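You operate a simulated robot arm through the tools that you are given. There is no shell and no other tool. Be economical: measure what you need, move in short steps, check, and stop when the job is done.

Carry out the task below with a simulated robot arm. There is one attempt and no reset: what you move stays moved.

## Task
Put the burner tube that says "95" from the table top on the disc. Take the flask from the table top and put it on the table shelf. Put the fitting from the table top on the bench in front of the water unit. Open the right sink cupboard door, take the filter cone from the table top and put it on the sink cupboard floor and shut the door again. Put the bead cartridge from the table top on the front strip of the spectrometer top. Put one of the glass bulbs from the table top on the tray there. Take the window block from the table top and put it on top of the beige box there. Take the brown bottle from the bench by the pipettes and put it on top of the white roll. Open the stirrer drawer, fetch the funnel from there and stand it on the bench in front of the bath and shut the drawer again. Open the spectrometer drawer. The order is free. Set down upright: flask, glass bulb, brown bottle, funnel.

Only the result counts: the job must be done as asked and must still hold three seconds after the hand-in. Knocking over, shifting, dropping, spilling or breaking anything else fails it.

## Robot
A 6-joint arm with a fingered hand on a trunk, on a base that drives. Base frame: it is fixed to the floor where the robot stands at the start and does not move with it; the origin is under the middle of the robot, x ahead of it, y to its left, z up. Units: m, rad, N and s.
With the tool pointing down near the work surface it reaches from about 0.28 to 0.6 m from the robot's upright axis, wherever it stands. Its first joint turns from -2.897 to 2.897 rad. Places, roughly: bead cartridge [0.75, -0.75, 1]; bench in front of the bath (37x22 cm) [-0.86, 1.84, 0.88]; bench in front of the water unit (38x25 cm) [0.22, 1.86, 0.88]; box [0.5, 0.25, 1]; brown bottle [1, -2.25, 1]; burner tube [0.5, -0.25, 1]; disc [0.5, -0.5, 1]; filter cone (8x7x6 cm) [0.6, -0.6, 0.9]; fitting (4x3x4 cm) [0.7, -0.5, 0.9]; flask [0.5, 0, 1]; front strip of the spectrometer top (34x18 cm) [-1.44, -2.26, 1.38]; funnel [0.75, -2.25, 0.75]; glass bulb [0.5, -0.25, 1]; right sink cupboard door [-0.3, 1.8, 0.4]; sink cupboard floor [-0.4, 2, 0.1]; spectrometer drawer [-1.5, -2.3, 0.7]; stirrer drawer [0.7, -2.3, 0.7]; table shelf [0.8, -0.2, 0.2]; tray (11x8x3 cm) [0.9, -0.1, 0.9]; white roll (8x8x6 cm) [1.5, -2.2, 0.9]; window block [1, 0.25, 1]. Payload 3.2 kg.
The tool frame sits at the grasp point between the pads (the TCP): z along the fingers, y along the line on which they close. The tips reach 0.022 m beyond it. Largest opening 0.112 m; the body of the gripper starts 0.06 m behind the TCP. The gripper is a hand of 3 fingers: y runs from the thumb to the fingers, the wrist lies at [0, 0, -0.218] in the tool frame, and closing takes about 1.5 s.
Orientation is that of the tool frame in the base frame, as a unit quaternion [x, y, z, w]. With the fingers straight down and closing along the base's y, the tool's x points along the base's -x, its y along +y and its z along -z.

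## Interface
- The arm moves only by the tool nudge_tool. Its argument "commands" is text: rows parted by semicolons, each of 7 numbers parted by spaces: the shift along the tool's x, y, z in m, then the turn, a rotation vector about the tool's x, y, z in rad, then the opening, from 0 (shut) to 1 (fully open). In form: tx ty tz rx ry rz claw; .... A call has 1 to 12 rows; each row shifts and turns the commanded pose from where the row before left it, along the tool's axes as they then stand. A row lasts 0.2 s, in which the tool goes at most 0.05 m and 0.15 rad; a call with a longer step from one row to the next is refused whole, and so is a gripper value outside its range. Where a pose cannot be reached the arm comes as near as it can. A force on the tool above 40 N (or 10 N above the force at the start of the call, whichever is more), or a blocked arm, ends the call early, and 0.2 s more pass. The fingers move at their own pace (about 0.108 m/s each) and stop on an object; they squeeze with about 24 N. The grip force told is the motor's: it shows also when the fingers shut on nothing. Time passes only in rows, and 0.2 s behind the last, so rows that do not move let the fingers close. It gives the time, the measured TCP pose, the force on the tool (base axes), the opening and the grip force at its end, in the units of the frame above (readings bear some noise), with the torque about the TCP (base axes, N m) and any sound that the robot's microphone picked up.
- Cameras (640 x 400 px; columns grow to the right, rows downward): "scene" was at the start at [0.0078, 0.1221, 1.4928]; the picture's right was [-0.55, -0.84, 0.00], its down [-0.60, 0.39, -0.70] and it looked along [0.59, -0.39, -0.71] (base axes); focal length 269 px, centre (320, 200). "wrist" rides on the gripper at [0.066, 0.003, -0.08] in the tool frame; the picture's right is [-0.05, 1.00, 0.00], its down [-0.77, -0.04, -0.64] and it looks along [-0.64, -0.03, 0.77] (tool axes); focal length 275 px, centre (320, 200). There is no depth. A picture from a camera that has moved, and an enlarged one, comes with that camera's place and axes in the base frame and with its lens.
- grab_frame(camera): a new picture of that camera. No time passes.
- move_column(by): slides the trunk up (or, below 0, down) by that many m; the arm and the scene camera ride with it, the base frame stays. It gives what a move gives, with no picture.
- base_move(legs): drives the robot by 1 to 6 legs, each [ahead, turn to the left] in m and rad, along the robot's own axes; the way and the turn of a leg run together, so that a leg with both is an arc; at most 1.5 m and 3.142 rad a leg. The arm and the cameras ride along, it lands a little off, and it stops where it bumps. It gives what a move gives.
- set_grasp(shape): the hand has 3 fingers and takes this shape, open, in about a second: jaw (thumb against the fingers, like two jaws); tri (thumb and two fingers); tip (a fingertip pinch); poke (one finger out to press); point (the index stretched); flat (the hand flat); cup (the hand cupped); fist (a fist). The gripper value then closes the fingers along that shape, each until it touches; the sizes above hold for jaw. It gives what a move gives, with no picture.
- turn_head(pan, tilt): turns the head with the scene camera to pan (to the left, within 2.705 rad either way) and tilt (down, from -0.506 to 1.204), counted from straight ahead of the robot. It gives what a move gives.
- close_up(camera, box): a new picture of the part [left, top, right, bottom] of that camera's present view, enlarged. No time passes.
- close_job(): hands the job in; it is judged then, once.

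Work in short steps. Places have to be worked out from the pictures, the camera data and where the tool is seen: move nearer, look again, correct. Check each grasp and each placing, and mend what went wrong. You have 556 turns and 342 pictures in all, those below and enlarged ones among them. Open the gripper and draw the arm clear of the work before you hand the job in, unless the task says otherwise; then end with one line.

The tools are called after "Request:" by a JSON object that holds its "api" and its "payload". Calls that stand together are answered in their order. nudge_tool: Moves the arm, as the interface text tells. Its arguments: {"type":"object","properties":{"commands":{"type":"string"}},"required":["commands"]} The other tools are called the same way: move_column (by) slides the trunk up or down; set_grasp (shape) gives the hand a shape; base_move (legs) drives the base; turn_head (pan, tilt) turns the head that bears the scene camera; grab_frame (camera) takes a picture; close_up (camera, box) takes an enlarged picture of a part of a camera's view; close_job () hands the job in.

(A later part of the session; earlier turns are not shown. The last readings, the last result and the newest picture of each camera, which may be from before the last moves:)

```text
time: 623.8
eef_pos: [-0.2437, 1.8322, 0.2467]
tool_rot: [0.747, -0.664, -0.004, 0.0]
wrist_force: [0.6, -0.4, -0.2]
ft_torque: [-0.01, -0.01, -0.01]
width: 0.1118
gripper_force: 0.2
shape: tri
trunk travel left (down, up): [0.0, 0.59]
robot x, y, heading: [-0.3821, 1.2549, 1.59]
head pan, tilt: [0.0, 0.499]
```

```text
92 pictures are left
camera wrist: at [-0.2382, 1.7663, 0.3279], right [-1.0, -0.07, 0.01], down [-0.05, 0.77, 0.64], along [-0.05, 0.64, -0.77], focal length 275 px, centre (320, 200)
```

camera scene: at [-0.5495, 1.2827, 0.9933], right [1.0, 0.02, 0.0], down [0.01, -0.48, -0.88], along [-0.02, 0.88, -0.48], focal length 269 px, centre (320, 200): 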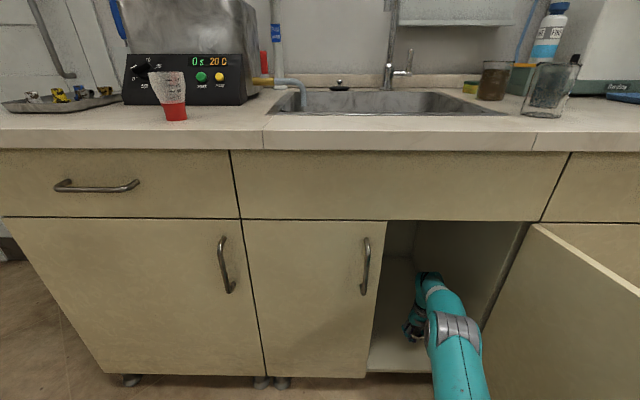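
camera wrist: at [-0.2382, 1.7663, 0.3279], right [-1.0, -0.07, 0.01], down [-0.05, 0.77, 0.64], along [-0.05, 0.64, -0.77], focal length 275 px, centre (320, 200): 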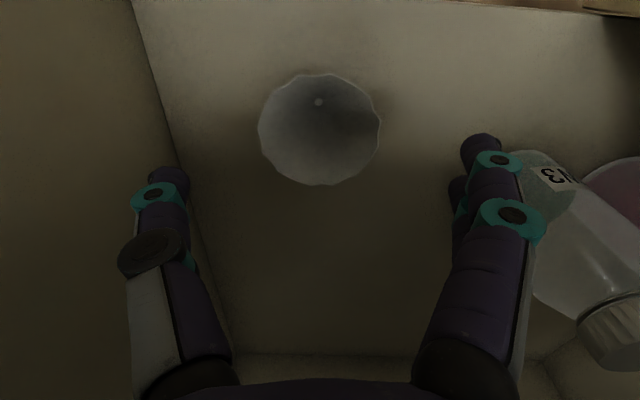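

The cone stands on the cupboard floor. I back out, close the fingers, and move the base to the right so I can push the door shut from its outer side.

Request:
{"api": "base_move", "payload": {"legs": [[-0.45, 0]]}}

Request:
{"api": "nudge_tool", "payload": {"commands": "0 0 -0.045 0 0 0 0;0 0 -0.045 0 0 0 0;0 0 -0.045 0 0 0 0;0 0 -0.02 0 0 0 0;0 0 0 0 0 0 0"}}

Request:
{"api": "base_move", "payload": {"legs": [[0, -1.571], [0.36, 0], [0, 1.571]]}}

Request:
{"api": "grab_frame", "payload": {"camera": "scene"}}

```text
time: 626.5
eef_pos: [-0.2361, 1.3884, 0.2477]
tool_rot: [0.747, -0.665, -0.004, 0.0]
wrist_force: [0.1, -0.3, 0.4]
ft_torque: [-0.02, -0.02, -0.02]
width: 0.1118
gripper_force: 0.0
shape: tri
trunk travel left (down, up): [0.0, 0.59]
robot x, y, heading: [-0.3701, 0.807, 1.592]
head pan, tilt: [0.0, 0.499]
```

```text
time: 627.6
eef_pos: [-0.2356, 1.3863, 0.4014]
tool_rot: [0.746, -0.666, -0.004, 0.0]
wrist_force: [-0.1, 0.1, 0.3]
ft_torque: [-0.01, 0.02, 0.0]
width: 0.0
gripper_force: 24.3
shape: tri
trunk travel left (down, up): [0.0, 0.59]
robot x, y, heading: [-0.3722, 0.81, 1.587]
head pan, tilt: [0.0, 0.499]
```

```text
time: 637.7
eef_pos: [0.1654, 1.3587, 0.4014]
tool_rot: [0.721, -0.693, -0.005, 0.0]
wrist_force: [-0.6, 0.0, 0.0]
ft_torque: [0.03, 0.0, -0.01]
width: 0.0
gripper_force: 24.0
shape: tri
trunk travel left (down, up): [0.0, 0.59]
robot x, y, heading: [-0.0204, 0.7908, 1.514]
head pan, tilt: [0.0, 0.499]
```

```text
91 pictures are left
camera scene: at [-0.181, 0.8329, 0.9933], right [1.0, -0.06, 0.0], down [-0.03, -0.48, -0.88], along [0.05, 0.88, -0.48], focal length 269 px, centre (320, 200)
```

scene: 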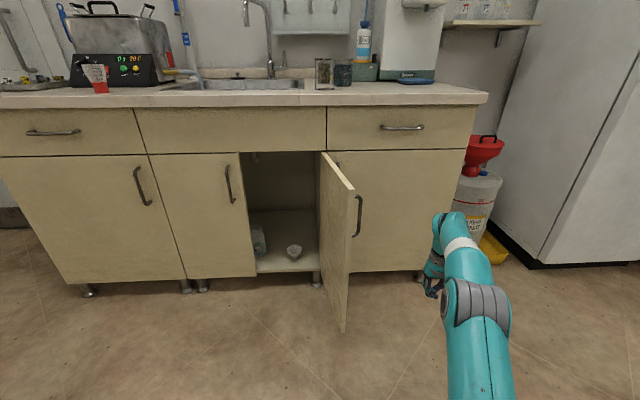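

The cone is visible on the cupboard floor, the door at ~95°. I drive 0.17 m ahead so the hand is right of the door, then sweep left.

Request:
{"api": "base_move", "payload": {"legs": [[0.17, 0]]}}

Request:
{"api": "nudge_tool", "payload": {"commands": "0 0.04 0 0 0 0 0;0 0.04 0 0 0 0 0;0 0.03 0 0 0 0 0;0 0.03 0 0 0 0 0;0 0.03 0 0 0 0 0;0 0.03 0 0 0 0 0;0 0.03 0 0 0 0 0;0 0.03 0 0 0 0 0;0 0.03 0 0 0 0 0;0 0.03 0 0 0 0 0;0 0.03 0 0 0 0 0;0 0 0 0 0 0 0"}}

Request:
{"api": "grab_frame", "payload": {"camera": "scene"}}

```text
time: 639.2
eef_pos: [0.1725, 1.5305, 0.402]
tool_rot: [0.722, -0.692, -0.004, 0.0]
wrist_force: [0.0, 0.1, 0.4]
ft_torque: [0.02, -0.01, 0.01]
width: 0.0001
gripper_force: 23.8
shape: tri
trunk travel left (down, up): [0.0, 0.59]
robot x, y, heading: [-0.0024, 0.968, 1.513]
head pan, tilt: [0.0, 0.499]
```

```text
time: 641.8
eef_pos: [-0.1744, 1.517, 0.4027]
tool_rot: [0.723, -0.691, -0.004, 0.001]
wrist_force: [-0.5, -0.2, -0.4]
ft_torque: [0.02, 0.01, 0.03]
width: 0.0
gripper_force: 24.4
shape: tri
trunk travel left (down, up): [0.0, 0.59]
robot x, y, heading: [-0.0057, 0.9649, 1.517]
head pan, tilt: [0.0, 0.499]
```

```text
90 pictures are left
camera scene: at [-0.1717, 1.0047, 0.9933], right [1.0, -0.05, 0.0], down [-0.03, -0.48, -0.88], along [0.05, 0.88, -0.48], focal length 269 px, centre (320, 200)
```

scene: 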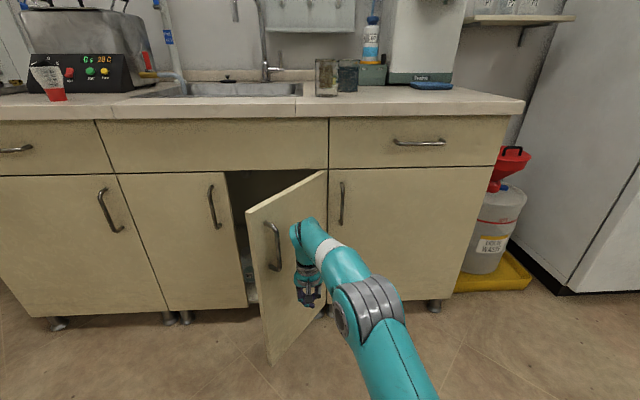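

The door is half closed. I move the hand a bit further left and push forward with the base.

Request:
{"api": "nudge_tool", "payload": {"commands": "0 0.03 0 0 0 0 0;0 0.03 0 0 0 0 0;0 0 0 0 0 0 0"}}

Request:
{"api": "base_move", "payload": {"legs": [[0.14, 0]]}}

Request:
{"api": "grab_frame", "payload": {"camera": "scene"}}

```text
time: 642.6
eef_pos: [-0.2375, 1.5116, 0.4039]
tool_rot: [0.722, -0.691, -0.004, 0.0]
wrist_force: [-0.3, 0.1, -0.2]
ft_torque: [-0.01, -0.02, 0.04]
width: 0.0
gripper_force: 24.1
shape: tri
trunk travel left (down, up): [0.0, 0.59]
robot x, y, heading: [-0.0066, 0.9676, 1.521]
head pan, tilt: [0.0, 0.499]
```

```text
time: 643.9
eef_pos: [-0.23, 1.6508, 0.4029]
tool_rot: [0.723, -0.691, -0.004, -0.001]
wrist_force: [-0.1, -0.1, 0.5]
ft_torque: [0.0, 0.02, -0.01]
width: 0.0
gripper_force: 24.0
shape: tri
trunk travel left (down, up): [0.0, 0.59]
robot x, y, heading: [-0.0026, 1.1055, 1.516]
head pan, tilt: [0.0, 0.499]
```

```text
89 pictures are left
camera scene: at [-0.1643, 1.1433, 0.9933], right [1.0, -0.05, 0.0], down [-0.03, -0.48, -0.88], along [0.05, 0.88, -0.48], focal length 269 px, centre (320, 200)
```

scene: 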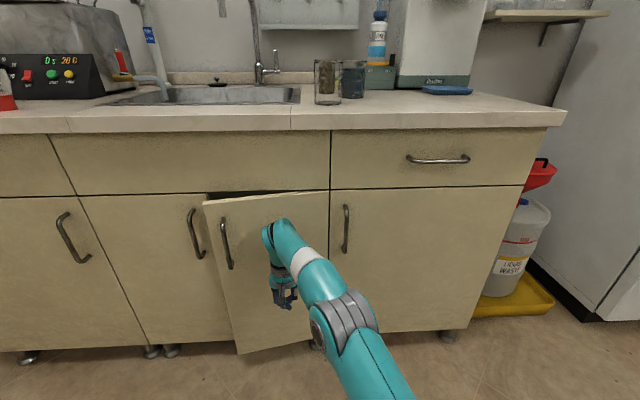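

Almost shut. I push the last bit with the arm in small rows.

Request:
{"api": "nudge_tool", "payload": {"commands": "-0.015 0.01 0 0 0 0 0;-0.015 0.01 0 0 0 0 0;-0.015 0.01 0 0 0 0 0;-0.015 0.01 0 0 0 0 0;-0.015 0.01 0 0 0 0 0;-0.015 0.005 0 0 0 0 0;-0.01 0 0 0 0 0 0;-0.01 0 0 0 0 0 0;0 0 0 0 0 0 0"}}

Request:
{"api": "grab_frame", "payload": {"camera": "scene"}}

```text
time: 645.9
eef_pos: [-0.2398, 1.6614, 0.3985]
tool_rot: [0.722, -0.692, -0.004, -0.001]
wrist_force: [0.7, 0.0, -0.4]
ft_torque: [0.0, 0.01, -0.03]
width: 0.0
gripper_force: 23.5
shape: tri
out of reach, approached as far as the arm can: row 1, 2, 3, 4, 5, 6, 7, 8
trunk travel left (down, up): [0.0, 0.59]
robot x, y, heading: [0.0004, 1.1021, 1.516]
head pan, tilt: [0.0, 0.499]
```

```text
88 pictures are left
camera scene: at [-0.1643, 1.1433, 0.9933], right [1.0, -0.05, 0.0], down [-0.03, -0.48, -0.88], along [0.05, 0.88, -0.48], focal length 269 px, centre (320, 200)
```

scene: 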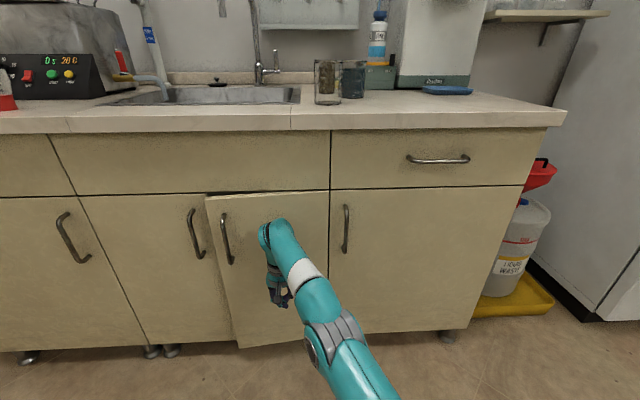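

Arm reach is exhausted; I push with the base 8 cm.

Request:
{"api": "base_move", "payload": {"legs": [[0.09, 0]]}}

Request:
{"api": "grab_frame", "payload": {"camera": "scene"}}

```text
time: 647.0
eef_pos: [-0.2371, 1.7092, 0.3828]
tool_rot: [0.728, -0.685, 0.007, 0.011]
wrist_force: [-0.7, 0.6, 0.2]
ft_torque: [0.01, -0.07, 0.04]
width: 0.0
gripper_force: 24.3
shape: tri
trunk travel left (down, up): [0.0, 0.59]
robot x, y, heading: [0.0021, 1.1718, 1.53]
head pan, tilt: [0.0, 0.499]
stopped in leg 1: the robot was blocked; the commanded pose is now the measured one
```

```text
87 pictures are left
camera scene: at [-0.1608, 1.1736, 1.0001], right [1.0, -0.04, 0.0], down [-0.02, -0.44, -0.9], along [0.03, 0.89, -0.45], focal length 269 px, centre (320, 200)
```

scene: 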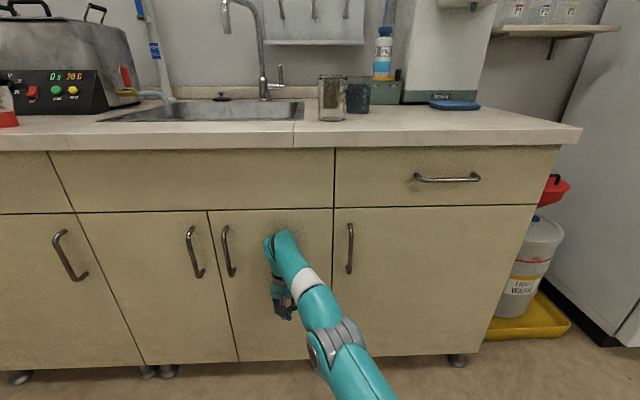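

The door is shut. Now the fitting: I back off, raise trunk and arm, set the jaw shape and drive to the near side of the table facing the fitting.

Request:
{"api": "base_move", "payload": {"legs": [[-0.35, 0]]}}

Request:
{"api": "move_column", "payload": {"by": 0.4}}

Request:
{"api": "move_column", "payload": {"by": 0.125}}

Request:
{"api": "nudge_tool", "payload": {"commands": "0.01 -0.02 -0.04 0 0 0 0;0.01 -0.02 -0.04 0 0 0 0;0.01 -0.02 -0.04 0 0 0 0;0.01 -0.02 -0.04 0 0 0 0;0.01 -0.02 -0.04 0 0 0 0;0.01 -0.02 -0.04 0 0 0 0;0 0 0 0 0 0 0"}}

Request:
{"api": "set_grasp", "payload": {"shape": "jaw"}}

```text
time: 647.7
eef_pos: [-0.231, 1.7019, 0.3469]
tool_rot: [0.732, -0.681, 0.015, 0.028]
wrist_force: [-0.2, 0.7, 0.0]
ft_torque: [0.03, 0.06, 0.0]
width: 0.0
gripper_force: 23.9
shape: tri
trunk travel left (down, up): [0.0, 0.59]
robot x, y, heading: [0.0027, 1.1704, 1.549]
head pan, tilt: [0.0, 0.499]
stopped in leg 1: the robot was blocked; the commanded pose is now the measured one
```

```text
time: 649.0
eef_pos: [-0.215, 1.6682, 0.3513]
tool_rot: [0.727, -0.677, 0.094, 0.069]
wrist_force: [-1.4, 0.2, -0.7]
ft_torque: [0.03, 0.01, -0.01]
width: 0.0
gripper_force: 24.0
shape: tri
trunk travel left (down, up): [-0.092, 0.498]
robot x, y, heading: [0.0041, 1.1651, 1.565]
head pan, tilt: [0.0, 0.499]
stopped: the arm was blocked; the commanded pose is now the measured one
```

```text
time: 650.2
eef_pos: [-0.2005, 1.6335, 0.3697]
tool_rot: [0.715, -0.669, 0.176, 0.106]
wrist_force: [-0.3, -0.2, -0.3]
ft_torque: [0.01, 0.0, -0.04]
width: 0.0001
gripper_force: 23.9
shape: tri
trunk travel left (down, up): [-0.194, 0.396]
robot x, y, heading: [0.0045, 1.1673, 1.567]
head pan, tilt: [0.0, 0.499]
stopped: the arm was blocked; the commanded pose is now the measured one
```

```text
time: 651.4
eef_pos: [-0.1489, 1.6258, 0.5528]
tool_rot: [0.714, -0.669, 0.182, 0.097]
wrist_force: [0.2, -0.5, -0.6]
ft_torque: [0.0, -0.01, -0.02]
width: 0.0
gripper_force: 23.8
shape: tri
out of reach, approached as far as the arm can: row 1, 2, 5
trunk travel left (down, up): [-0.194, 0.396]
robot x, y, heading: [0.0101, 1.1262, 1.768]
head pan, tilt: [0.0, 0.499]
stopped in row 5: the arm was blocked; the commanded pose is now the measured one
```

```text
time: 652.2
eef_pos: [-0.1485, 1.6277, 0.5525]
tool_rot: [0.723, -0.661, 0.174, 0.103]
wrist_force: [-0.3, -0.3, 0.0]
ft_torque: [0.01, 0.01, 0.0]
width: 0.112
gripper_force: 0.0
shape: jaw
trunk travel left (down, up): [-0.194, 0.396]
robot x, y, heading: [0.0037, 1.129, 1.744]
head pan, tilt: [0.0, 0.499]
```

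The arm got caught on something (perhaps a handle). I stop and look before moving more.

Request:
{"api": "grab_frame", "payload": {"camera": "scene"}}

Request:
{"api": "grab_frame", "payload": {"camera": "wrist"}}

```text
86 pictures are left
camera scene: at [-0.16, 1.1171, 1.1885], right [0.99, 0.17, 0.0], down [0.08, -0.46, -0.88], along [-0.15, 0.87, -0.47], focal length 269 px, centre (320, 200)
```

scene: 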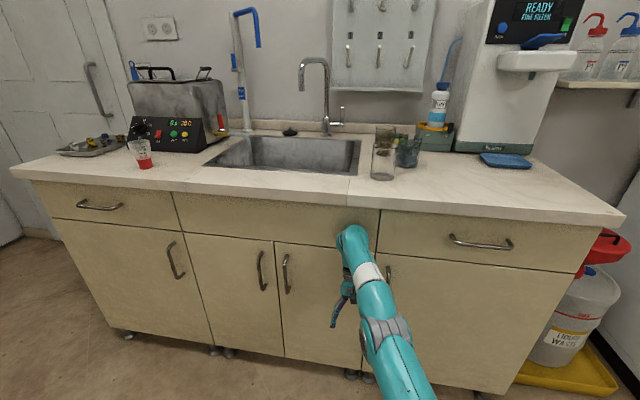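

```text
85 pictures are left
camera wrist: at [-0.1563, 1.597, 0.6526], right [-0.99, -0.06, -0.1], down [-0.09, 0.95, 0.29], along [0.08, 0.29, -0.95], focal length 275 px, centre (320, 200)
```

wrist: 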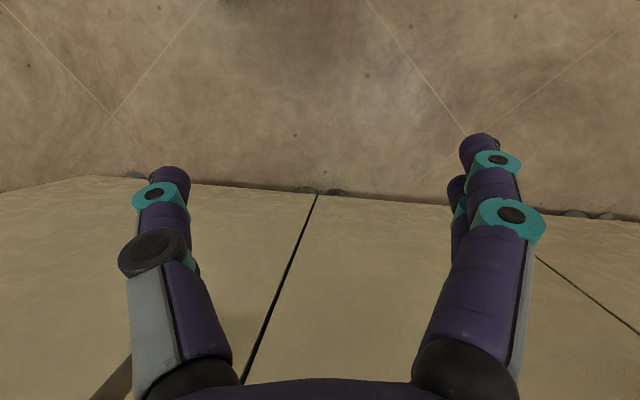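

The arm seems free of the handles now, close under the bench edge. I try reversing a little.

Request:
{"api": "base_move", "payload": {"legs": [[-0.1, 0]]}}

Request:
{"api": "close_up", "payload": {"camera": "scene", "box": [280, 200, 460, 340]}}

```text
time: 653.4
eef_pos: [-0.1377, 1.5344, 0.5455]
tool_rot: [0.725, -0.656, 0.18, 0.106]
wrist_force: [0.5, -0.5, -0.4]
ft_torque: [0.0, -0.01, -0.01]
width: 0.1118
gripper_force: 0.1
shape: jaw
trunk travel left (down, up): [-0.194, 0.396]
robot x, y, heading: [0.0211, 1.028, 1.738]
head pan, tilt: [0.0, 0.499]
```

```text
2.86 times, centred on (370, 270) of scene
camera zoom: at [-0.1445, 1.0325, 1.1872], right [0.99, 0.17, 0.0], down [0.08, -0.47, -0.88], along [-0.15, 0.87, -0.48], focal length 768 px, centre (177, 0)
```

zoom: 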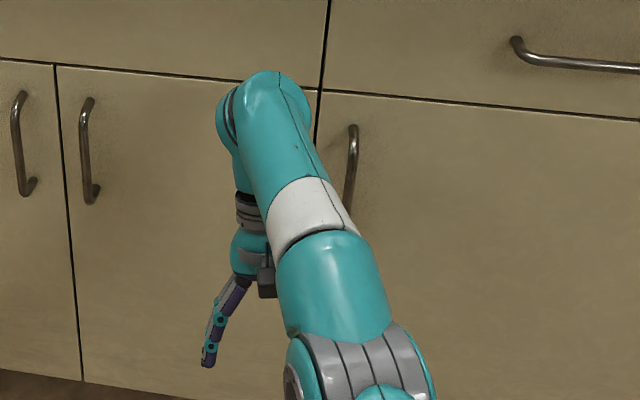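

Free, and the door is flush. I back off further, raise the trunk, straighten the tool and lift it.

Request:
{"api": "base_move", "payload": {"legs": [[-0.25, 0]]}}

Request:
{"api": "move_column", "payload": {"by": 0.33}}

Request:
{"api": "nudge_tool", "payload": {"commands": "0 0 -0.045 0 -0.14 0 1;0 0 -0.045 0 -0.14 0 1;0 0 -0.045 0 -0.14 0 1;0 0 -0.045 0 0 0 1;0 0 -0.045 0 0 0 1;0 0 0 0 0 0 1"}}

```text
time: 655.3
eef_pos: [-0.0934, 1.2754, 0.5456]
tool_rot: [0.726, -0.655, 0.181, 0.105]
wrist_force: [-0.5, -0.5, 0.2]
ft_torque: [0.02, -0.01, 0.02]
width: 0.1119
gripper_force: 0.1
shape: jaw
trunk travel left (down, up): [-0.194, 0.396]
robot x, y, heading: [0.0681, 0.7748, 1.739]
head pan, tilt: [0.0, 0.499]
```

```text
time: 658.5
eef_pos: [-0.0935, 1.2747, 0.8748]
tool_rot: [0.725, -0.656, 0.18, 0.106]
wrist_force: [0.1, -0.1, -0.5]
ft_torque: [0.0, -0.01, 0.0]
width: 0.112
gripper_force: 0.0
shape: jaw
trunk travel left (down, up): [-0.524, 0.066]
robot x, y, heading: [0.0691, 0.7698, 1.742]
head pan, tilt: [0.0, 0.499]
```

```text
time: 659.9
eef_pos: [-0.1333, 1.2915, 1.0206]
tool_rot: [0.745, -0.664, 0.065, 0.002]
wrist_force: [0.6, 0.1, -0.3]
ft_torque: [0.0, 0.01, 0.02]
width: 0.112
gripper_force: 0.1
shape: jaw
out of reach, approached as far as the arm can: row 2, 3, 4, 5
trunk travel left (down, up): [-0.524, 0.066]
robot x, y, heading: [0.0707, 0.7702, 1.74]
head pan, tilt: [0.0, 0.499]
```

I remove the residual tilt, pull the arm in and lift it, then drive to the near side of the table by the fitting.

Request:
{"api": "nudge_tool", "payload": {"commands": "0.03 0 -0.03 -0.083 -0.099 0 1;0.03 0 -0.03 0 0 0 1;0.02 0 -0.03 0 0 0 1;0 0 -0.03 0 0 0 1;0 0 0 0 0 0 1"}}

Request:
{"api": "base_move", "payload": {"legs": [[0, 2.943], [1.3, 0], [0, 1.6]]}}

Request:
{"api": "grab_frame", "payload": {"camera": "wrist"}}

```text
time: 661.1
eef_pos: [-0.1232, 1.2162, 1.1415]
tool_rot: [0.746, -0.666, 0.0, 0.002]
wrist_force: [-0.4, 0.7, 0.0]
ft_torque: [-0.01, 0.02, 0.01]
width: 0.1119
gripper_force: 0.0
shape: jaw
trunk travel left (down, up): [-0.524, 0.066]
robot x, y, heading: [0.0662, 0.7746, 1.737]
head pan, tilt: [0.0, 0.499]
```

```text
time: 678.5
eef_pos: [0.3974, -0.4772, 1.1412]
tool_rot: [0.068, 0.998, 0.0, -0.001]
wrist_force: [-0.5, -0.2, -0.3]
ft_torque: [0.01, 0.01, 0.04]
width: 0.1121
gripper_force: 0.0
shape: jaw
trunk travel left (down, up): [-0.524, 0.066]
robot x, y, heading: [-0.0798, -0.5564, -0.084]
head pan, tilt: [0.0, 0.499]
```

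```text
83 pictures are left
camera wrist: at [0.3339, -0.4665, 1.2225], right [0.18, 0.98, 0.0], down [0.76, -0.14, 0.63], along [0.62, -0.12, -0.77], focal length 275 px, centre (320, 200)
```

wrist: 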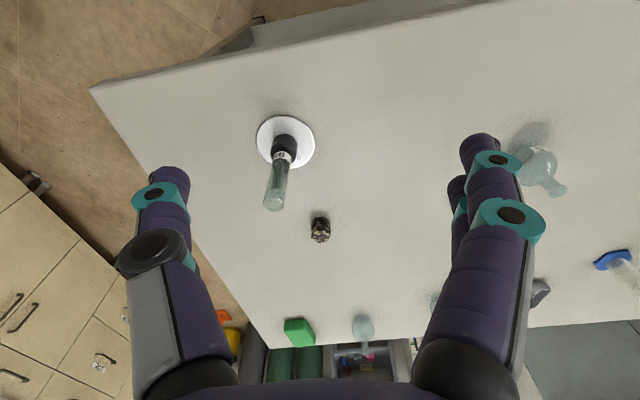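

Fitting confirmed at (0.655,-0.53). I drive 16 cm closer, move above it and descend partly.

Request:
{"api": "base_move", "payload": {"legs": [[0.16, 0]]}}

Request:
{"api": "nudge_tool", "payload": {"commands": "-0.035 -0.007 0 0 0 0 1;-0.035 -0.008 0.02 0 0 0 1;-0.034 -0.007 0.03 0 0 0 1;0 0 0.04 0 0 0 1;0 0 0.04 0 0 0 1;0 0 0 0 0 0 1"}}

Request:
{"api": "grab_frame", "payload": {"camera": "wrist"}}

```text
time: 679.9
eef_pos: [0.5579, -0.4883, 1.1411]
tool_rot: [0.066, 0.998, 0.0, -0.001]
wrist_force: [0.7, 0.0, 0.3]
ft_torque: [0.0, -0.01, -0.02]
width: 0.1121
gripper_force: 0.0
shape: jaw
trunk travel left (down, up): [-0.524, 0.066]
robot x, y, heading: [0.0779, -0.5663, -0.074]
head pan, tilt: [0.0, 0.499]
```

```text
time: 681.3
eef_pos: [0.6216, -0.5051, 1.0923]
tool_rot: [0.067, 0.998, -0.001, -0.004]
wrist_force: [0.2, 0.0, -0.3]
ft_torque: [-0.02, -0.01, -0.02]
width: 0.1117
gripper_force: 0.0
shape: jaw
out of reach, approached as far as the arm can: row 2, 3, 4, 5
trunk travel left (down, up): [-0.524, 0.066]
robot x, y, heading: [0.0776, -0.5663, -0.071]
head pan, tilt: [0.0, 0.499]
```

```text
82 pictures are left
camera wrist: at [0.5584, -0.495, 1.1736], right [0.18, 0.98, 0.0], down [0.76, -0.14, 0.63], along [0.62, -0.11, -0.78], focal length 275 px, centre (320, 200)
```

wrist: 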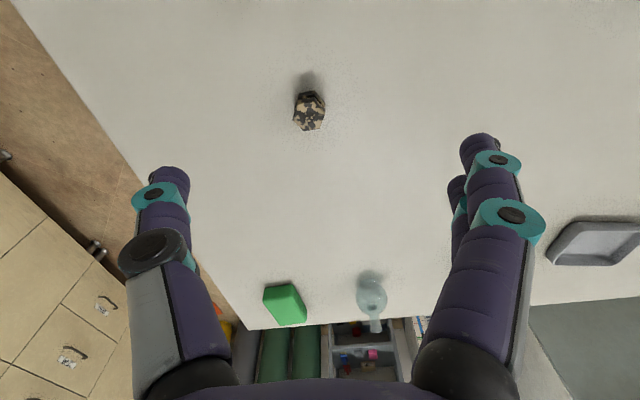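

Fitting at (0.66,-0.524). I descend first, then correct forward.

Request:
{"api": "nudge_tool", "payload": {"commands": "0 -0.006 0.045 0 0 0 1;0 -0.007 0.045 0 0 0 1;-0.02 0 0.02 0 0 0 1;-0.021 0 0.01 0 0 0 1;0 0 0 0 0 0 1"}}

Request:
{"api": "grab_frame", "payload": {"camera": "wrist"}}

```text
time: 682.5
eef_pos: [0.6439, -0.5189, 1.0648]
tool_rot: [0.068, 0.998, 0.002, 0.002]
wrist_force: [-0.2, 0.4, -0.8]
ft_torque: [-0.01, -0.04, -0.04]
width: 0.1117
gripper_force: 0.0
shape: jaw
out of reach, approached as far as the arm can: row 1, 2, 4
trunk travel left (down, up): [-0.524, 0.066]
robot x, y, heading: [0.0775, -0.5708, -0.072]
head pan, tilt: [0.0, 0.499]
```

```text
81 pictures are left
camera wrist: at [0.5786, -0.5075, 1.1457], right [0.18, 0.98, 0.01], down [0.76, -0.14, 0.64], along [0.63, -0.11, -0.77], focal length 275 px, centre (320, 200)
```

wrist: 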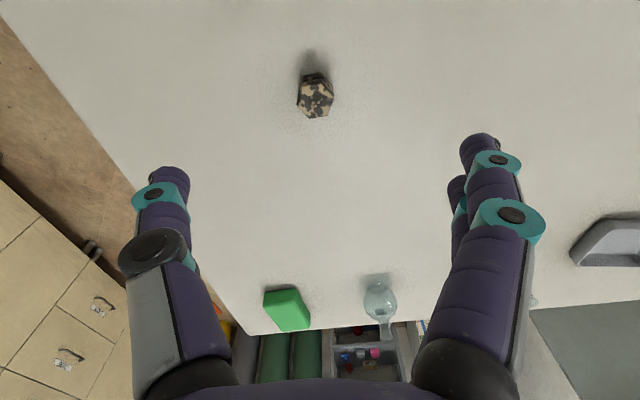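

Request:
{"api": "move_column", "payload": {"by": 0.06}}

Request:
{"api": "nudge_tool", "payload": {"commands": "0 0 0.04 0 0 0 1;0 0 0.04 0 0 0 1;0 0 0.04 0 0 0 1;0 0 0 0 0 0 1"}}

Request:
{"api": "grab_frame", "payload": {"camera": "wrist"}}

```text
time: 683.5
eef_pos: [0.644, -0.5192, 1.1248]
tool_rot: [0.068, 0.998, 0.002, 0.0]
wrist_force: [0.3, -0.1, -0.6]
ft_torque: [-0.01, -0.01, 0.03]
width: 0.1121
gripper_force: 0.0
shape: jaw
trunk travel left (down, up): [-0.584, 0.006]
robot x, y, heading: [0.0799, -0.5666, -0.073]
head pan, tilt: [0.0, 0.499]
```

```text
time: 684.5
eef_pos: [0.6428, -0.5189, 1.0047]
tool_rot: [0.068, 0.998, 0.003, 0.002]
wrist_force: [-0.3, -0.2, -0.3]
ft_torque: [-0.01, 0.01, 0.01]
width: 0.1122
gripper_force: 0.0
shape: jaw
trunk travel left (down, up): [-0.584, 0.006]
robot x, y, heading: [0.0784, -0.5657, -0.071]
head pan, tilt: [0.0, 0.499]
```

```text
80 pictures are left
camera wrist: at [0.5785, -0.5076, 1.0853], right [0.18, 0.98, 0.01], down [0.76, -0.14, 0.64], along [0.63, -0.11, -0.77], focal length 275 px, centre (320, 200)
```

wrist: 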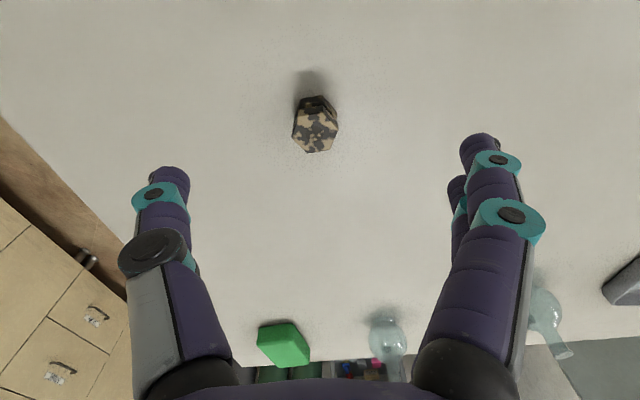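

Request:
{"api": "nudge_tool", "payload": {"commands": "-0.007 -0.002 0.035 0 0 0 0.8;-0.007 0 0.035 0 0 0 0.8;0 0 0.023 0 0 0 0.8;0 0 0 0 0 0 0.8"}}

Request:
{"api": "grab_frame", "payload": {"camera": "wrist"}}

```text
time: 685.5
eef_pos: [0.6553, -0.5198, 0.9118]
tool_rot: [0.068, 0.998, 0.003, 0.001]
wrist_force: [-0.8, 0.3, 0.0]
ft_torque: [-0.01, -0.03, 0.02]
width: 0.0901
gripper_force: 0.0
shape: jaw
trunk travel left (down, up): [-0.584, 0.006]
robot x, y, heading: [0.0785, -0.5669, -0.074]
head pan, tilt: [0.0, 0.499]
```

```text
79 pictures are left
camera wrist: at [0.5908, -0.509, 0.994], right [0.18, 0.98, 0.0], down [0.76, -0.14, 0.64], along [0.63, -0.11, -0.77], focal length 275 px, centre (320, 200)
```

wrist: 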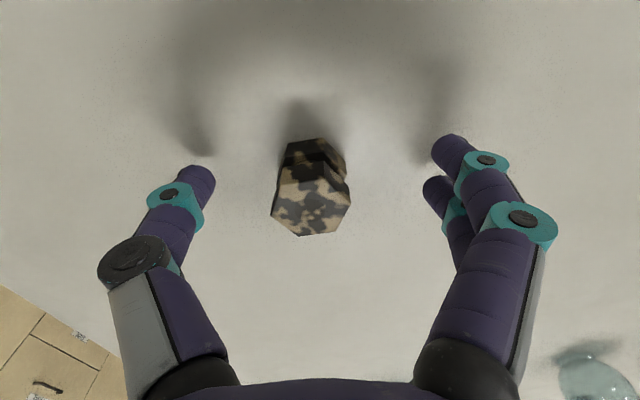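

Centred. I lower 5 mm and close.

Request:
{"api": "nudge_tool", "payload": {"commands": "0.001 -0.003 0.005 0 0 0 0.8;0 0 0 0 0 0 0.6;0 0 0 0 0 0 0.4;0 0 0 0 0 0 0.2;0 0 0 0 0 0 0.05;0 0 0 0 0 0 0.05;0 0 0 0 0 0 0.05;0 0 -0.01 0 0 0 0.05;0 0 -0.03 0 0 0 0.05;0 0 -0.04 0 0 0 0.05;0 0 0 0 0 0 0.05"}}

Request:
{"api": "grab_frame", "payload": {"camera": "wrist"}}

```text
time: 687.9
eef_pos: [0.6567, -0.5263, 0.9878]
tool_rot: [0.068, 0.998, 0.002, 0.001]
wrist_force: [-0.3, -1.1, 0.2]
ft_torque: [-0.06, -0.04, 0.0]
width: 0.0109
gripper_force: 24.1
shape: jaw
trunk travel left (down, up): [-0.584, 0.006]
robot x, y, heading: [0.0804, -0.5664, -0.075]
head pan, tilt: [0.0, 0.499]
```

```text
78 pictures are left
camera wrist: at [0.5917, -0.5144, 1.0685], right [0.18, 0.98, 0.0], down [0.76, -0.14, 0.64], along [0.63, -0.11, -0.77], focal length 275 px, centre (320, 200)
```

wrist: 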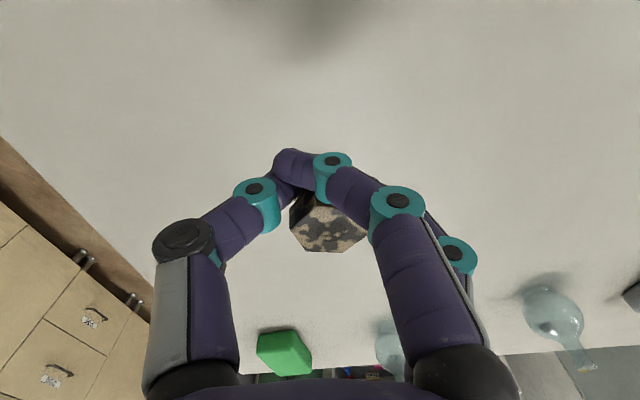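

Fitting held. I lift it, and drive to the bench in front of the water unit.

Request:
{"api": "nudge_tool", "payload": {"commands": "0.03 0 -0.03 0 0 0 0.05;0.03 0 -0.035 0 0 0 0.05;0.02 0 -0.035 0 0 0 0.05;0 0 0 0 0 0 0.05"}}

Request:
{"api": "base_move", "payload": {"legs": [[-0.1, 0], [0, 1.645], [1.3, 0], [0, -0.33], [0.5, 0], [0, 0.33]]}}

Request:
{"api": "turn_head", "payload": {"pan": 0.0, "tilt": 0.6}}

Request:
{"api": "grab_frame", "payload": {"camera": "scene"}}

```text
time: 688.9
eef_pos: [0.5771, -0.5128, 1.0877]
tool_rot: [0.067, 0.998, 0.003, 0.001]
wrist_force: [-0.6, -0.2, -0.8]
ft_torque: [0.0, 0.02, 0.02]
width: 0.0109
gripper_force: 23.6
shape: jaw
trunk travel left (down, up): [-0.584, 0.006]
robot x, y, heading: [0.0801, -0.568, -0.073]
head pan, tilt: [0.0, 0.499]
```

```text
time: 705.0
eef_pos: [-0.1168, 1.712, 1.0857]
tool_rot: [0.717, -0.697, -0.003, 0.001]
wrist_force: [0.5, 0.2, 0.0]
ft_torque: [0.01, 0.02, -0.02]
width: 0.0107
gripper_force: 24.5
shape: jaw
trunk travel left (down, up): [-0.584, 0.006]
robot x, y, heading: [0.0179, 1.2285, 1.658]
head pan, tilt: [0.0, 0.499]
```

```text
time: 705.6
eef_pos: [-0.1177, 1.7122, 1.0865]
tool_rot: [0.717, -0.697, -0.003, 0.001]
wrist_force: [0.1, 0.1, -0.1]
ft_torque: [0.01, 0.01, 0.03]
width: 0.0108
gripper_force: 23.6
shape: jaw
trunk travel left (down, up): [-0.584, 0.006]
robot x, y, heading: [0.015, 1.233, 1.658]
head pan, tilt: [0.0, 0.6]
```

```text
77 pictures are left
camera scene: at [-0.1504, 1.244, 1.5682], right [1.0, 0.09, 0.0], down [0.05, -0.56, -0.83], along [-0.07, 0.82, -0.56], focal length 269 px, centre (320, 200)
```

scene: 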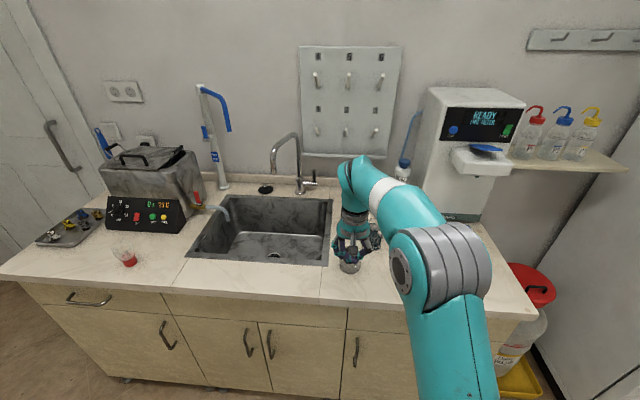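

I rotate the base by -0.5 rad and go 6 cm ahead so the hand comes over the free bench in front of the water unit.

Request:
{"api": "base_move", "payload": {"legs": [[0, -0.5], [0.08, 0]]}}

Request:
{"api": "nudge_tool", "payload": {"commands": "-0.02 -0.015 0.02 0 0 0 0.05;-0.02 -0.015 0.03 0 0 0 0.05;-0.01 0 0.03 0 0 0 0.05;0 0 0 0 0 0 0.05"}}

Request:
{"api": "grab_frame", "payload": {"camera": "scene"}}

Request:
{"api": "grab_frame", "payload": {"camera": "wrist"}}

```text
time: 708.1
eef_pos: [0.1701, 1.79, 1.0864]
tool_rot: [-0.517, 0.856, 0.003, 0.0]
wrist_force: [0.5, 1.1, -0.4]
ft_torque: [-0.01, -0.03, -0.01]
width: 0.0109
gripper_force: 23.9
shape: jaw
trunk travel left (down, up): [-0.584, 0.006]
robot x, y, heading: [0.0535, 1.3031, 1.146]
head pan, tilt: [0.0, 0.6]
```

```text
time: 709.1
eef_pos: [0.2162, 1.8204, 1.0084]
tool_rot: [-0.516, 0.856, 0.003, 0.0]
wrist_force: [-0.7, -0.1, -0.2]
ft_torque: [0.01, -0.03, -0.05]
width: 0.0108
gripper_force: 24.1
shape: jaw
trunk travel left (down, up): [-0.584, 0.006]
robot x, y, heading: [0.049, 1.2997, 1.15]
head pan, tilt: [0.0, 0.6]
```

```text
76 pictures are left
camera scene: at [-0.089, 1.3976, 1.5682], right [0.91, -0.41, 0.0], down [-0.23, -0.51, -0.83], along [0.34, 0.75, -0.56], focal length 269 px, centre (320, 200)
```

scene: 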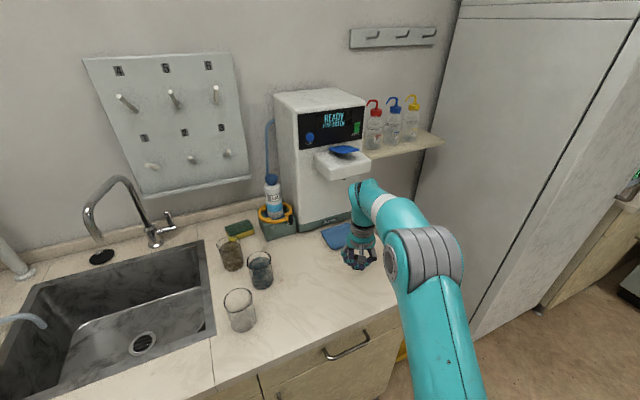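

```text
75 pictures are left
camera wrist: at [0.1849, 1.7628, 1.0897], right [-0.86, 0.51, 0.01], down [0.39, 0.66, 0.64], along [0.32, 0.55, -0.77], focal length 275 px, centre (320, 200)
```

wrist: 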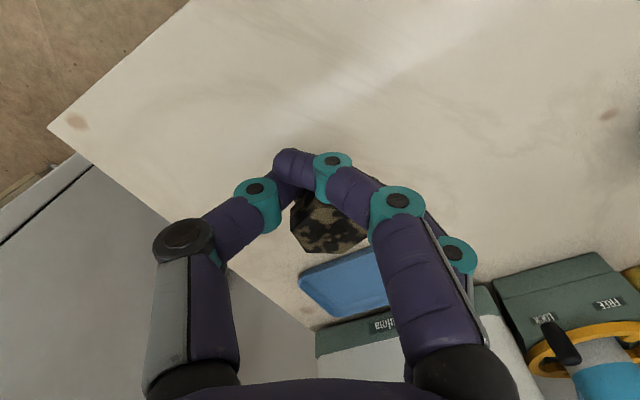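

Clear bench below at (0.216,1.82). I descend and set the fitting down.

Request:
{"api": "nudge_tool", "payload": {"commands": "0 0 0.04 0 0 0 0.05;0 0 0.04 0 0 0 0.05;0 0 0.012 0 0 0 0.05;0 0 0.003 0 0 0 0.05;0 0 0 0 0 0 0.05"}}

Request:
{"api": "nudge_tool", "payload": {"commands": "0 0 0.002 0 0 0 0.05;0 0 0.002 0 0 0 0.05;0 0 0.002 0 0 0 0.05;0 0 0 0 0 0 0.05"}}

```text
time: 710.3
eef_pos: [0.217, 1.8205, 0.9121]
tool_rot: [-0.516, 0.857, 0.003, 0.0]
wrist_force: [-0.6, 0.3, 0.0]
ft_torque: [0.01, -0.02, 0.02]
width: 0.0107
gripper_force: 23.3
shape: jaw
trunk travel left (down, up): [-0.584, 0.006]
robot x, y, heading: [0.0482, 1.2985, 1.145]
head pan, tilt: [0.0, 0.6]
```

```text
time: 711.3
eef_pos: [0.2186, 1.8208, 0.9066]
tool_rot: [-0.517, 0.856, 0.004, 0.001]
wrist_force: [-0.8, -0.5, 6.9]
ft_torque: [0.15, 0.03, 0.04]
width: 0.0105
gripper_force: 24.3
shape: jaw
trunk travel left (down, up): [-0.584, 0.006]
robot x, y, heading: [0.0469, 1.3052, 1.146]
head pan, tilt: [0.0, 0.6]
```

Contact. I release and rise.

Request:
{"api": "nudge_tool", "payload": {"commands": "0 0 0 0 0 0 0.15;0 0 0 0 0 0 0.3;0 0 0 0 0 0 0.5;0 0 0 0 0 0 0.7;0 0 0 0 0 0 0.7;0 0 -0.04 0 0 0 0.7;0 0 -0.045 0 0 0 0.7;0 0 -0.045 0 0 0 0.7;0.02 0 -0.04 0 0 0 1;0 0 0 0 0 0 1"}}

Request:
{"api": "grab_frame", "payload": {"camera": "wrist"}}

```text
time: 713.5
eef_pos: [0.2126, 1.8012, 1.0789]
tool_rot: [-0.518, 0.856, 0.003, -0.001]
wrist_force: [-0.3, -0.6, -0.2]
ft_torque: [0.0, 0.02, 0.02]
width: 0.112
gripper_force: 0.2
shape: jaw
trunk travel left (down, up): [-0.584, 0.006]
robot x, y, heading: [0.0526, 1.3029, 1.153]
head pan, tilt: [0.0, 0.6]
```

```text
74 pictures are left
camera wrist: at [0.1807, 1.7437, 1.159], right [-0.86, 0.51, 0.0], down [0.39, 0.66, 0.64], along [0.32, 0.55, -0.77], focal length 275 px, centre (320, 200)
```

wrist: 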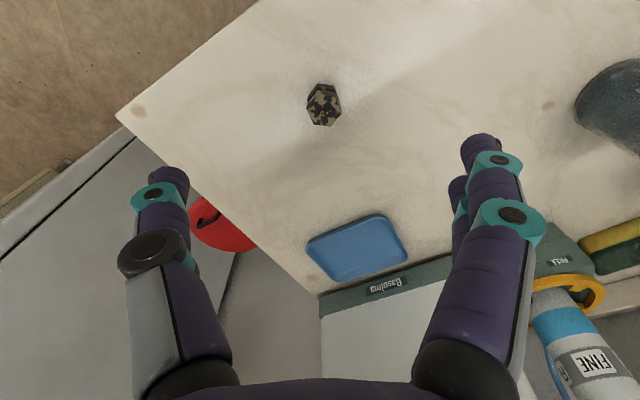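

The fitting is in place. Next the window block: I raise and retract the hand and drive to the table's left side, facing -y.

Request:
{"api": "nudge_tool", "payload": {"commands": "0.03 0 -0.035 0 0 0 1;0.03 0 -0.035 0 0 0 1;0.02 0 -0.03 0 0 0 1;0 0 0 0 0 0 1"}}

Request:
{"api": "base_move", "payload": {"legs": [[-0.3, 0], [0, -1.5], [0.9, 0], [0, -1.22]]}}

Request:
{"api": "turn_head", "payload": {"pan": 0.0, "tilt": 0.85}}

Request:
{"api": "grab_frame", "payload": {"camera": "scene"}}

Request:
{"api": "grab_frame", "payload": {"camera": "wrist"}}

```text
time: 714.5
eef_pos: [0.1739, 1.7294, 1.1752]
tool_rot: [-0.518, 0.856, 0.003, -0.001]
wrist_force: [0.0, 0.6, 0.3]
ft_torque: [0.01, 0.0, -0.02]
width: 0.1121
gripper_force: 0.0
shape: jaw
trunk travel left (down, up): [-0.584, 0.006]
robot x, y, heading: [0.0516, 1.3073, 1.151]
head pan, tilt: [0.0, 0.6]
```

```text
time: 727.6
eef_pos: [0.8552, 0.2866, 1.1752]
tool_rot: [0.721, 0.693, 0.001, 0.003]
wrist_force: [-0.7, 0.1, 0.1]
ft_torque: [0.02, 0.01, 0.03]
width: 0.112
gripper_force: 0.0
shape: jaw
trunk travel left (down, up): [-0.584, 0.006]
robot x, y, heading: [0.79, 0.7242, -1.55]
head pan, tilt: [0.0, 0.6]
```

```text
time: 728.4
eef_pos: [0.8548, 0.2876, 1.1756]
tool_rot: [0.722, 0.692, 0.001, 0.003]
wrist_force: [0.3, -0.1, -0.4]
ft_torque: [0.0, -0.03, -0.03]
width: 0.1119
gripper_force: 0.0
shape: jaw
trunk travel left (down, up): [-0.584, 0.006]
robot x, y, heading: [0.7892, 0.7242, -1.55]
head pan, tilt: [0.0, 0.85]
```

```text
73 pictures are left
camera scene: at [0.9561, 0.7097, 1.5473], right [-1.0, -0.02, 0.0], down [-0.01, 0.75, -0.66], along [0.01, -0.66, -0.75], focal length 269 px, centre (320, 200)
```

scene: 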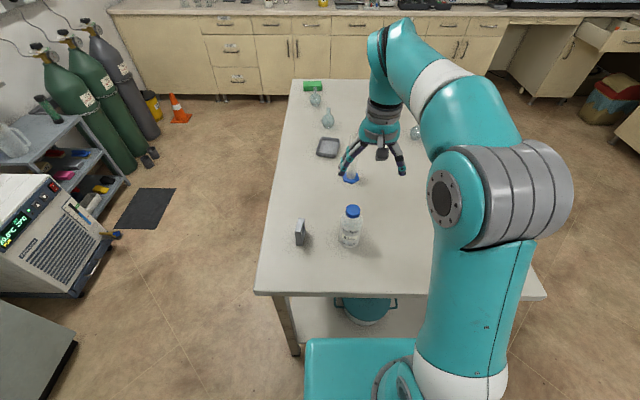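

```text
72 pictures are left
camera wrist: at [0.8619, 0.3526, 1.2566], right [1.0, -0.09, 0.0], down [-0.07, -0.77, 0.64], along [-0.05, -0.64, -0.77], focal length 275 px, centre (320, 200)
```

wrist: 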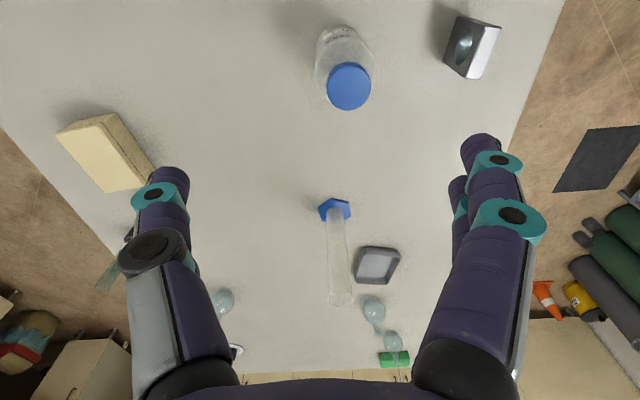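

I zoom on the window block and the box for their geometry.

Request:
{"api": "close_up", "payload": {"camera": "wrist", "box": [420, 0, 540, 100]}}

Request:
{"api": "close_up", "payload": {"camera": "scene", "box": [260, 190, 380, 270]}}

```text
4.00 times, centred on (480, 50) of wrist
camera zoom: at [0.8619, 0.3526, 1.2566], right [1.0, -0.09, 0.0], down [-0.07, -0.77, 0.64], along [-0.05, -0.64, -0.77], focal length 1101 px, centre (-320, 800)
```

zoom: 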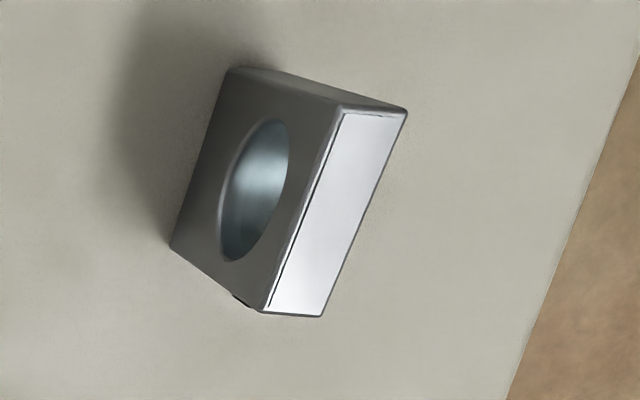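

```text
5.00 times, centred on (320, 230) of scene
camera zoom: at [0.9561, 0.7097, 1.5473], right [-1.0, -0.02, 0.0], down [-0.01, 0.75, -0.66], along [0.01, -0.66, -0.75], focal length 1344 px, centre (320, 50)
```

zoom: 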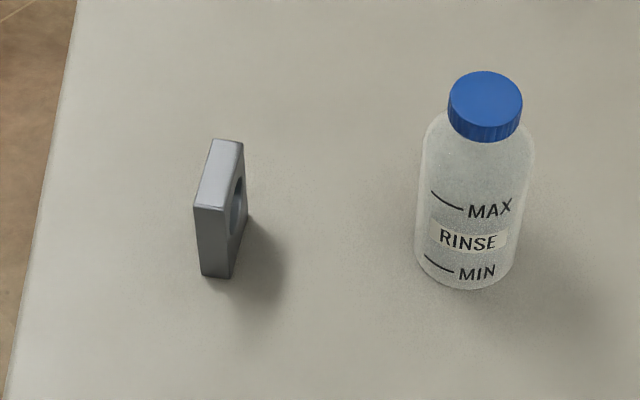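

Block: 1.9 cm thick (x), 4.7 cm wide, 6 cm high, centre (1.019,0.268). I move above it and descend partly.

Request:
{"api": "nudge_tool", "payload": {"commands": "0 0.042 0 0 0 0 1;-0.002 0.042 0 0 0 0 1;-0.003 0.042 0.02 0 0 0 1;0 0.04 0.025 0 0 0 1;0 0 0.045 0 0 0 0.8;0 0 0.04 0 0 0 0.8;0 0 0 0 0 0 0.8"}}

Request:
{"api": "grab_frame", "payload": {"camera": "wrist"}}

```text
time: 730.0
eef_pos: [1.0166, 0.2768, 1.0466]
tool_rot: [0.722, 0.692, 0.0, 0.003]
wrist_force: [-0.5, -0.5, -0.6]
ft_torque: [-0.02, -0.01, 0.02]
width: 0.0897
gripper_force: 0.0
shape: jaw
trunk travel left (down, up): [-0.584, 0.006]
robot x, y, heading: [0.7903, 0.7231, -1.55]
head pan, tilt: [0.0, 0.85]
```

```text
69 pictures are left
camera wrist: at [1.0235, 0.3423, 1.1273], right [1.0, -0.09, 0.01], down [-0.07, -0.77, 0.64], along [-0.05, -0.64, -0.77], focal length 275 px, centre (320, 200)
```

wrist: 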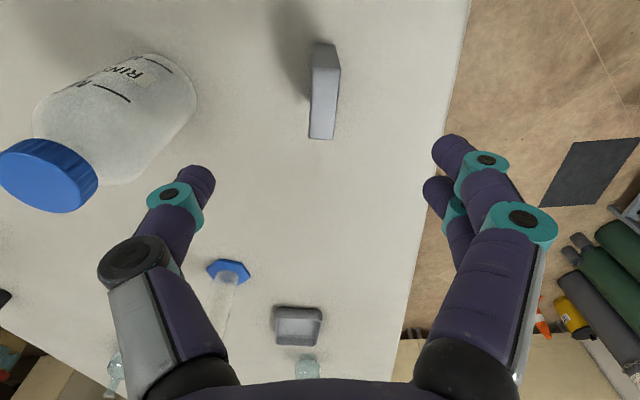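

Request:
{"api": "nudge_tool", "payload": {"commands": "-0.004 0.005 0.04 0 0 0 0.7;0 0 0.04 0 0 0 0.7;0 0 0.033 0 0 0 0.7;0 0 0 0 0 0 0.7"}}

Request:
{"api": "grab_frame", "payload": {"camera": "wrist"}}

```text
time: 731.0
eef_pos: [1.0226, 0.2706, 0.9344]
tool_rot: [0.721, 0.693, 0.001, 0.003]
wrist_force: [0.4, 0.5, -0.8]
ft_torque: [-0.03, 0.01, 0.0]
width: 0.0788
gripper_force: 0.1
shape: jaw
trunk travel left (down, up): [-0.584, 0.006]
robot x, y, heading: [0.7891, 0.7276, -1.548]
head pan, tilt: [0.0, 0.85]
```

```text
68 pictures are left
camera wrist: at [1.0292, 0.3375, 1.0157], right [1.0, -0.09, 0.01], down [-0.07, -0.77, 0.64], along [-0.05, -0.64, -0.77], focal length 275 px, centre (320, 200)
```

wrist: 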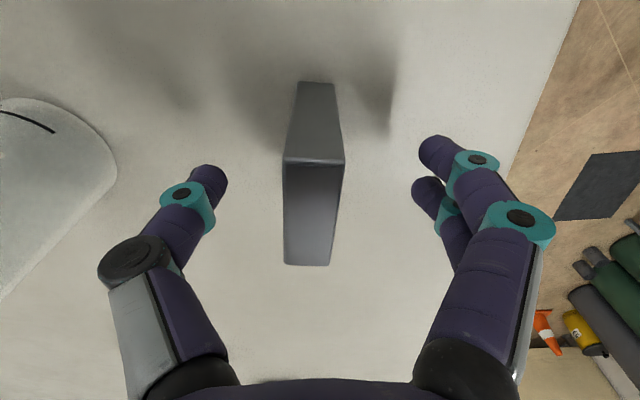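

Centred on the block. Close and lift.

Request:
{"api": "nudge_tool", "payload": {"commands": "0 -0.003 0.002 0 0 0 0.6;0 0 0 0 0 0 0.4;0 0 0 0 0 0 0.2;0 0 0 0 0 0 0.05;0 0 0 0 0 0 0.05;0 0 0 0 0 0 0.05;0 0 -0.01 0 0 0 0.05;0 0 -0.03 0 0 0 0.05;0 0 -0.04 0 0 0 0.05;0 0 0 0 0 0 0.05"}}

Request:
{"api": "grab_frame", "payload": {"camera": "wrist"}}

```text
time: 733.1
eef_pos: [1.0224, 0.269, 1.0114]
tool_rot: [0.721, 0.693, 0.001, 0.002]
wrist_force: [0.8, 0.7, -0.8]
ft_torque: [0.01, -0.03, 0.01]
width: 0.0125
gripper_force: 23.6
shape: jaw
trunk travel left (down, up): [-0.584, 0.006]
robot x, y, heading: [0.7919, 0.725, -1.552]
head pan, tilt: [0.0, 0.85]
```

```text
67 pictures are left
camera wrist: at [1.0279, 0.3346, 1.0931], right [1.0, -0.09, 0.0], down [-0.07, -0.77, 0.64], along [-0.05, -0.64, -0.77], focal length 275 px, centre (320, 200)
```

wrist: 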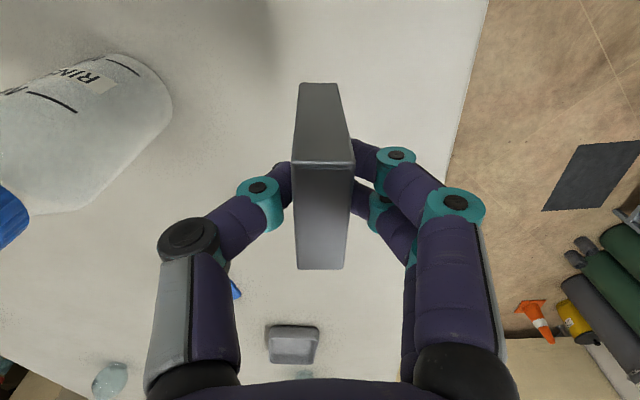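

Held. I carry it back toward me and above, around the rinse bottle, over to the box.

Request:
{"api": "nudge_tool", "payload": {"commands": "0.035 0 -0.03 0 0 0 0.05;0.035 0 -0.03 0 0 0 0.05;0.035 0 -0.03 0 0 0 0.05;0.02 0 -0.03 0 0 0 0.05;0 -0.045 0 0 0 0 0.05;0 -0.045 0 0 0 0 0.05;0 -0.045 0 0 0 0 0.05;0 -0.045 0 0 0 0 0.05;0 -0.045 0 0 0 0 0.05;0 -0.045 0 0 0 0 0.05;0 0 0 0 0 0 0.05"}}

Request:
{"api": "nudge_tool", "payload": {"commands": "0 -0.045 0 0 0 0 0.05;0 -0.045 0 0 0 0 0.05;0 -0.045 0 0 0 0 0.05;0 -0.045 0 0 0 0 0.05;-0.03 -0.02 0 0 0 0 0.05;-0.03 0 0 0 0 0 0.05;0 0 0 0 0 0 0.05"}}

Request:
{"api": "grab_frame", "payload": {"camera": "wrist"}}

Request:
{"api": "grab_frame", "payload": {"camera": "scene"}}

```text
time: 735.5
eef_pos: [0.7582, 0.4044, 1.1319]
tool_rot: [0.721, 0.692, 0.001, 0.003]
wrist_force: [1.3, 0.1, -0.2]
ft_torque: [0.0, 0.0, 0.02]
width: 0.0126
gripper_force: 24.0
shape: jaw
trunk travel left (down, up): [-0.584, 0.006]
robot x, y, heading: [0.7862, 0.7269, -1.551]
head pan, tilt: [0.0, 0.85]
```

```text
time: 737.1
eef_pos: [0.5574, 0.3543, 1.1297]
tool_rot: [0.722, 0.692, 0.001, 0.004]
wrist_force: [0.2, -0.1, -1.1]
ft_torque: [0.03, -0.01, 0.0]
width: 0.0128
gripper_force: 23.9
shape: jaw
trunk travel left (down, up): [-0.584, 0.006]
robot x, y, heading: [0.7933, 0.7275, -1.553]
head pan, tilt: [0.0, 0.85]
```

```text
66 pictures are left
camera wrist: at [0.564, 0.4205, 1.2105], right [1.0, -0.09, 0.01], down [-0.07, -0.77, 0.64], along [-0.05, -0.64, -0.77], focal length 275 px, centre (320, 200)
```

wrist: 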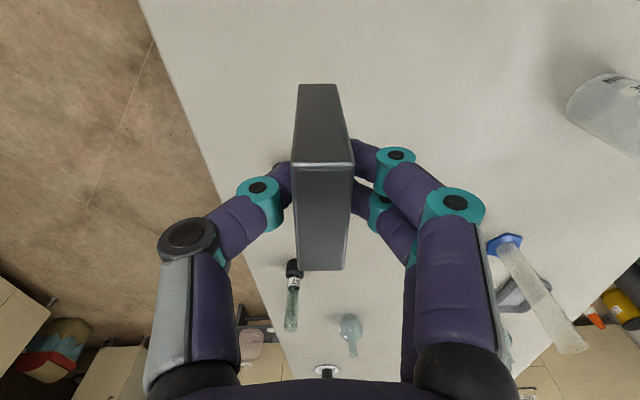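

```text
65 pictures are left
camera scene: at [0.9559, 0.7099, 1.5473], right [-1.0, -0.02, 0.0], down [-0.01, 0.75, -0.66], along [0.01, -0.66, -0.75], focal length 269 px, centre (320, 200)
```

scene: 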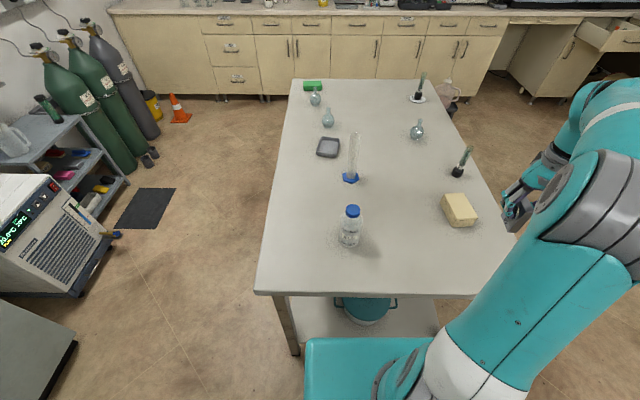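

Request:
{"api": "close_up", "payload": {"camera": "scene", "box": [420, 170, 540, 250]}}

```text
5.00 times, centred on (480, 210) of scene
camera zoom: at [0.9559, 0.7099, 1.5473], right [-1.0, -0.02, 0.0], down [-0.01, 0.75, -0.66], along [0.01, -0.66, -0.75], focal length 1344 px, centre (-480, 150)
```

zoom: 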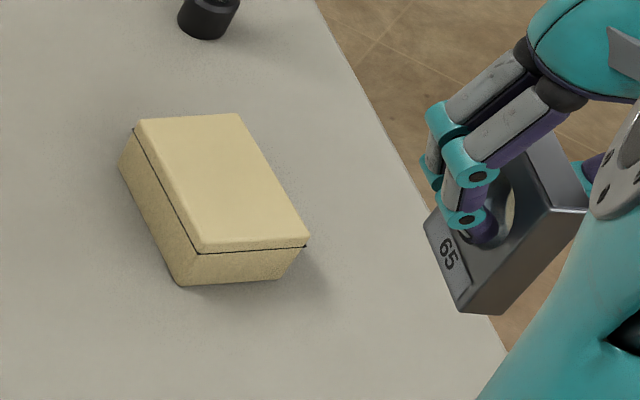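

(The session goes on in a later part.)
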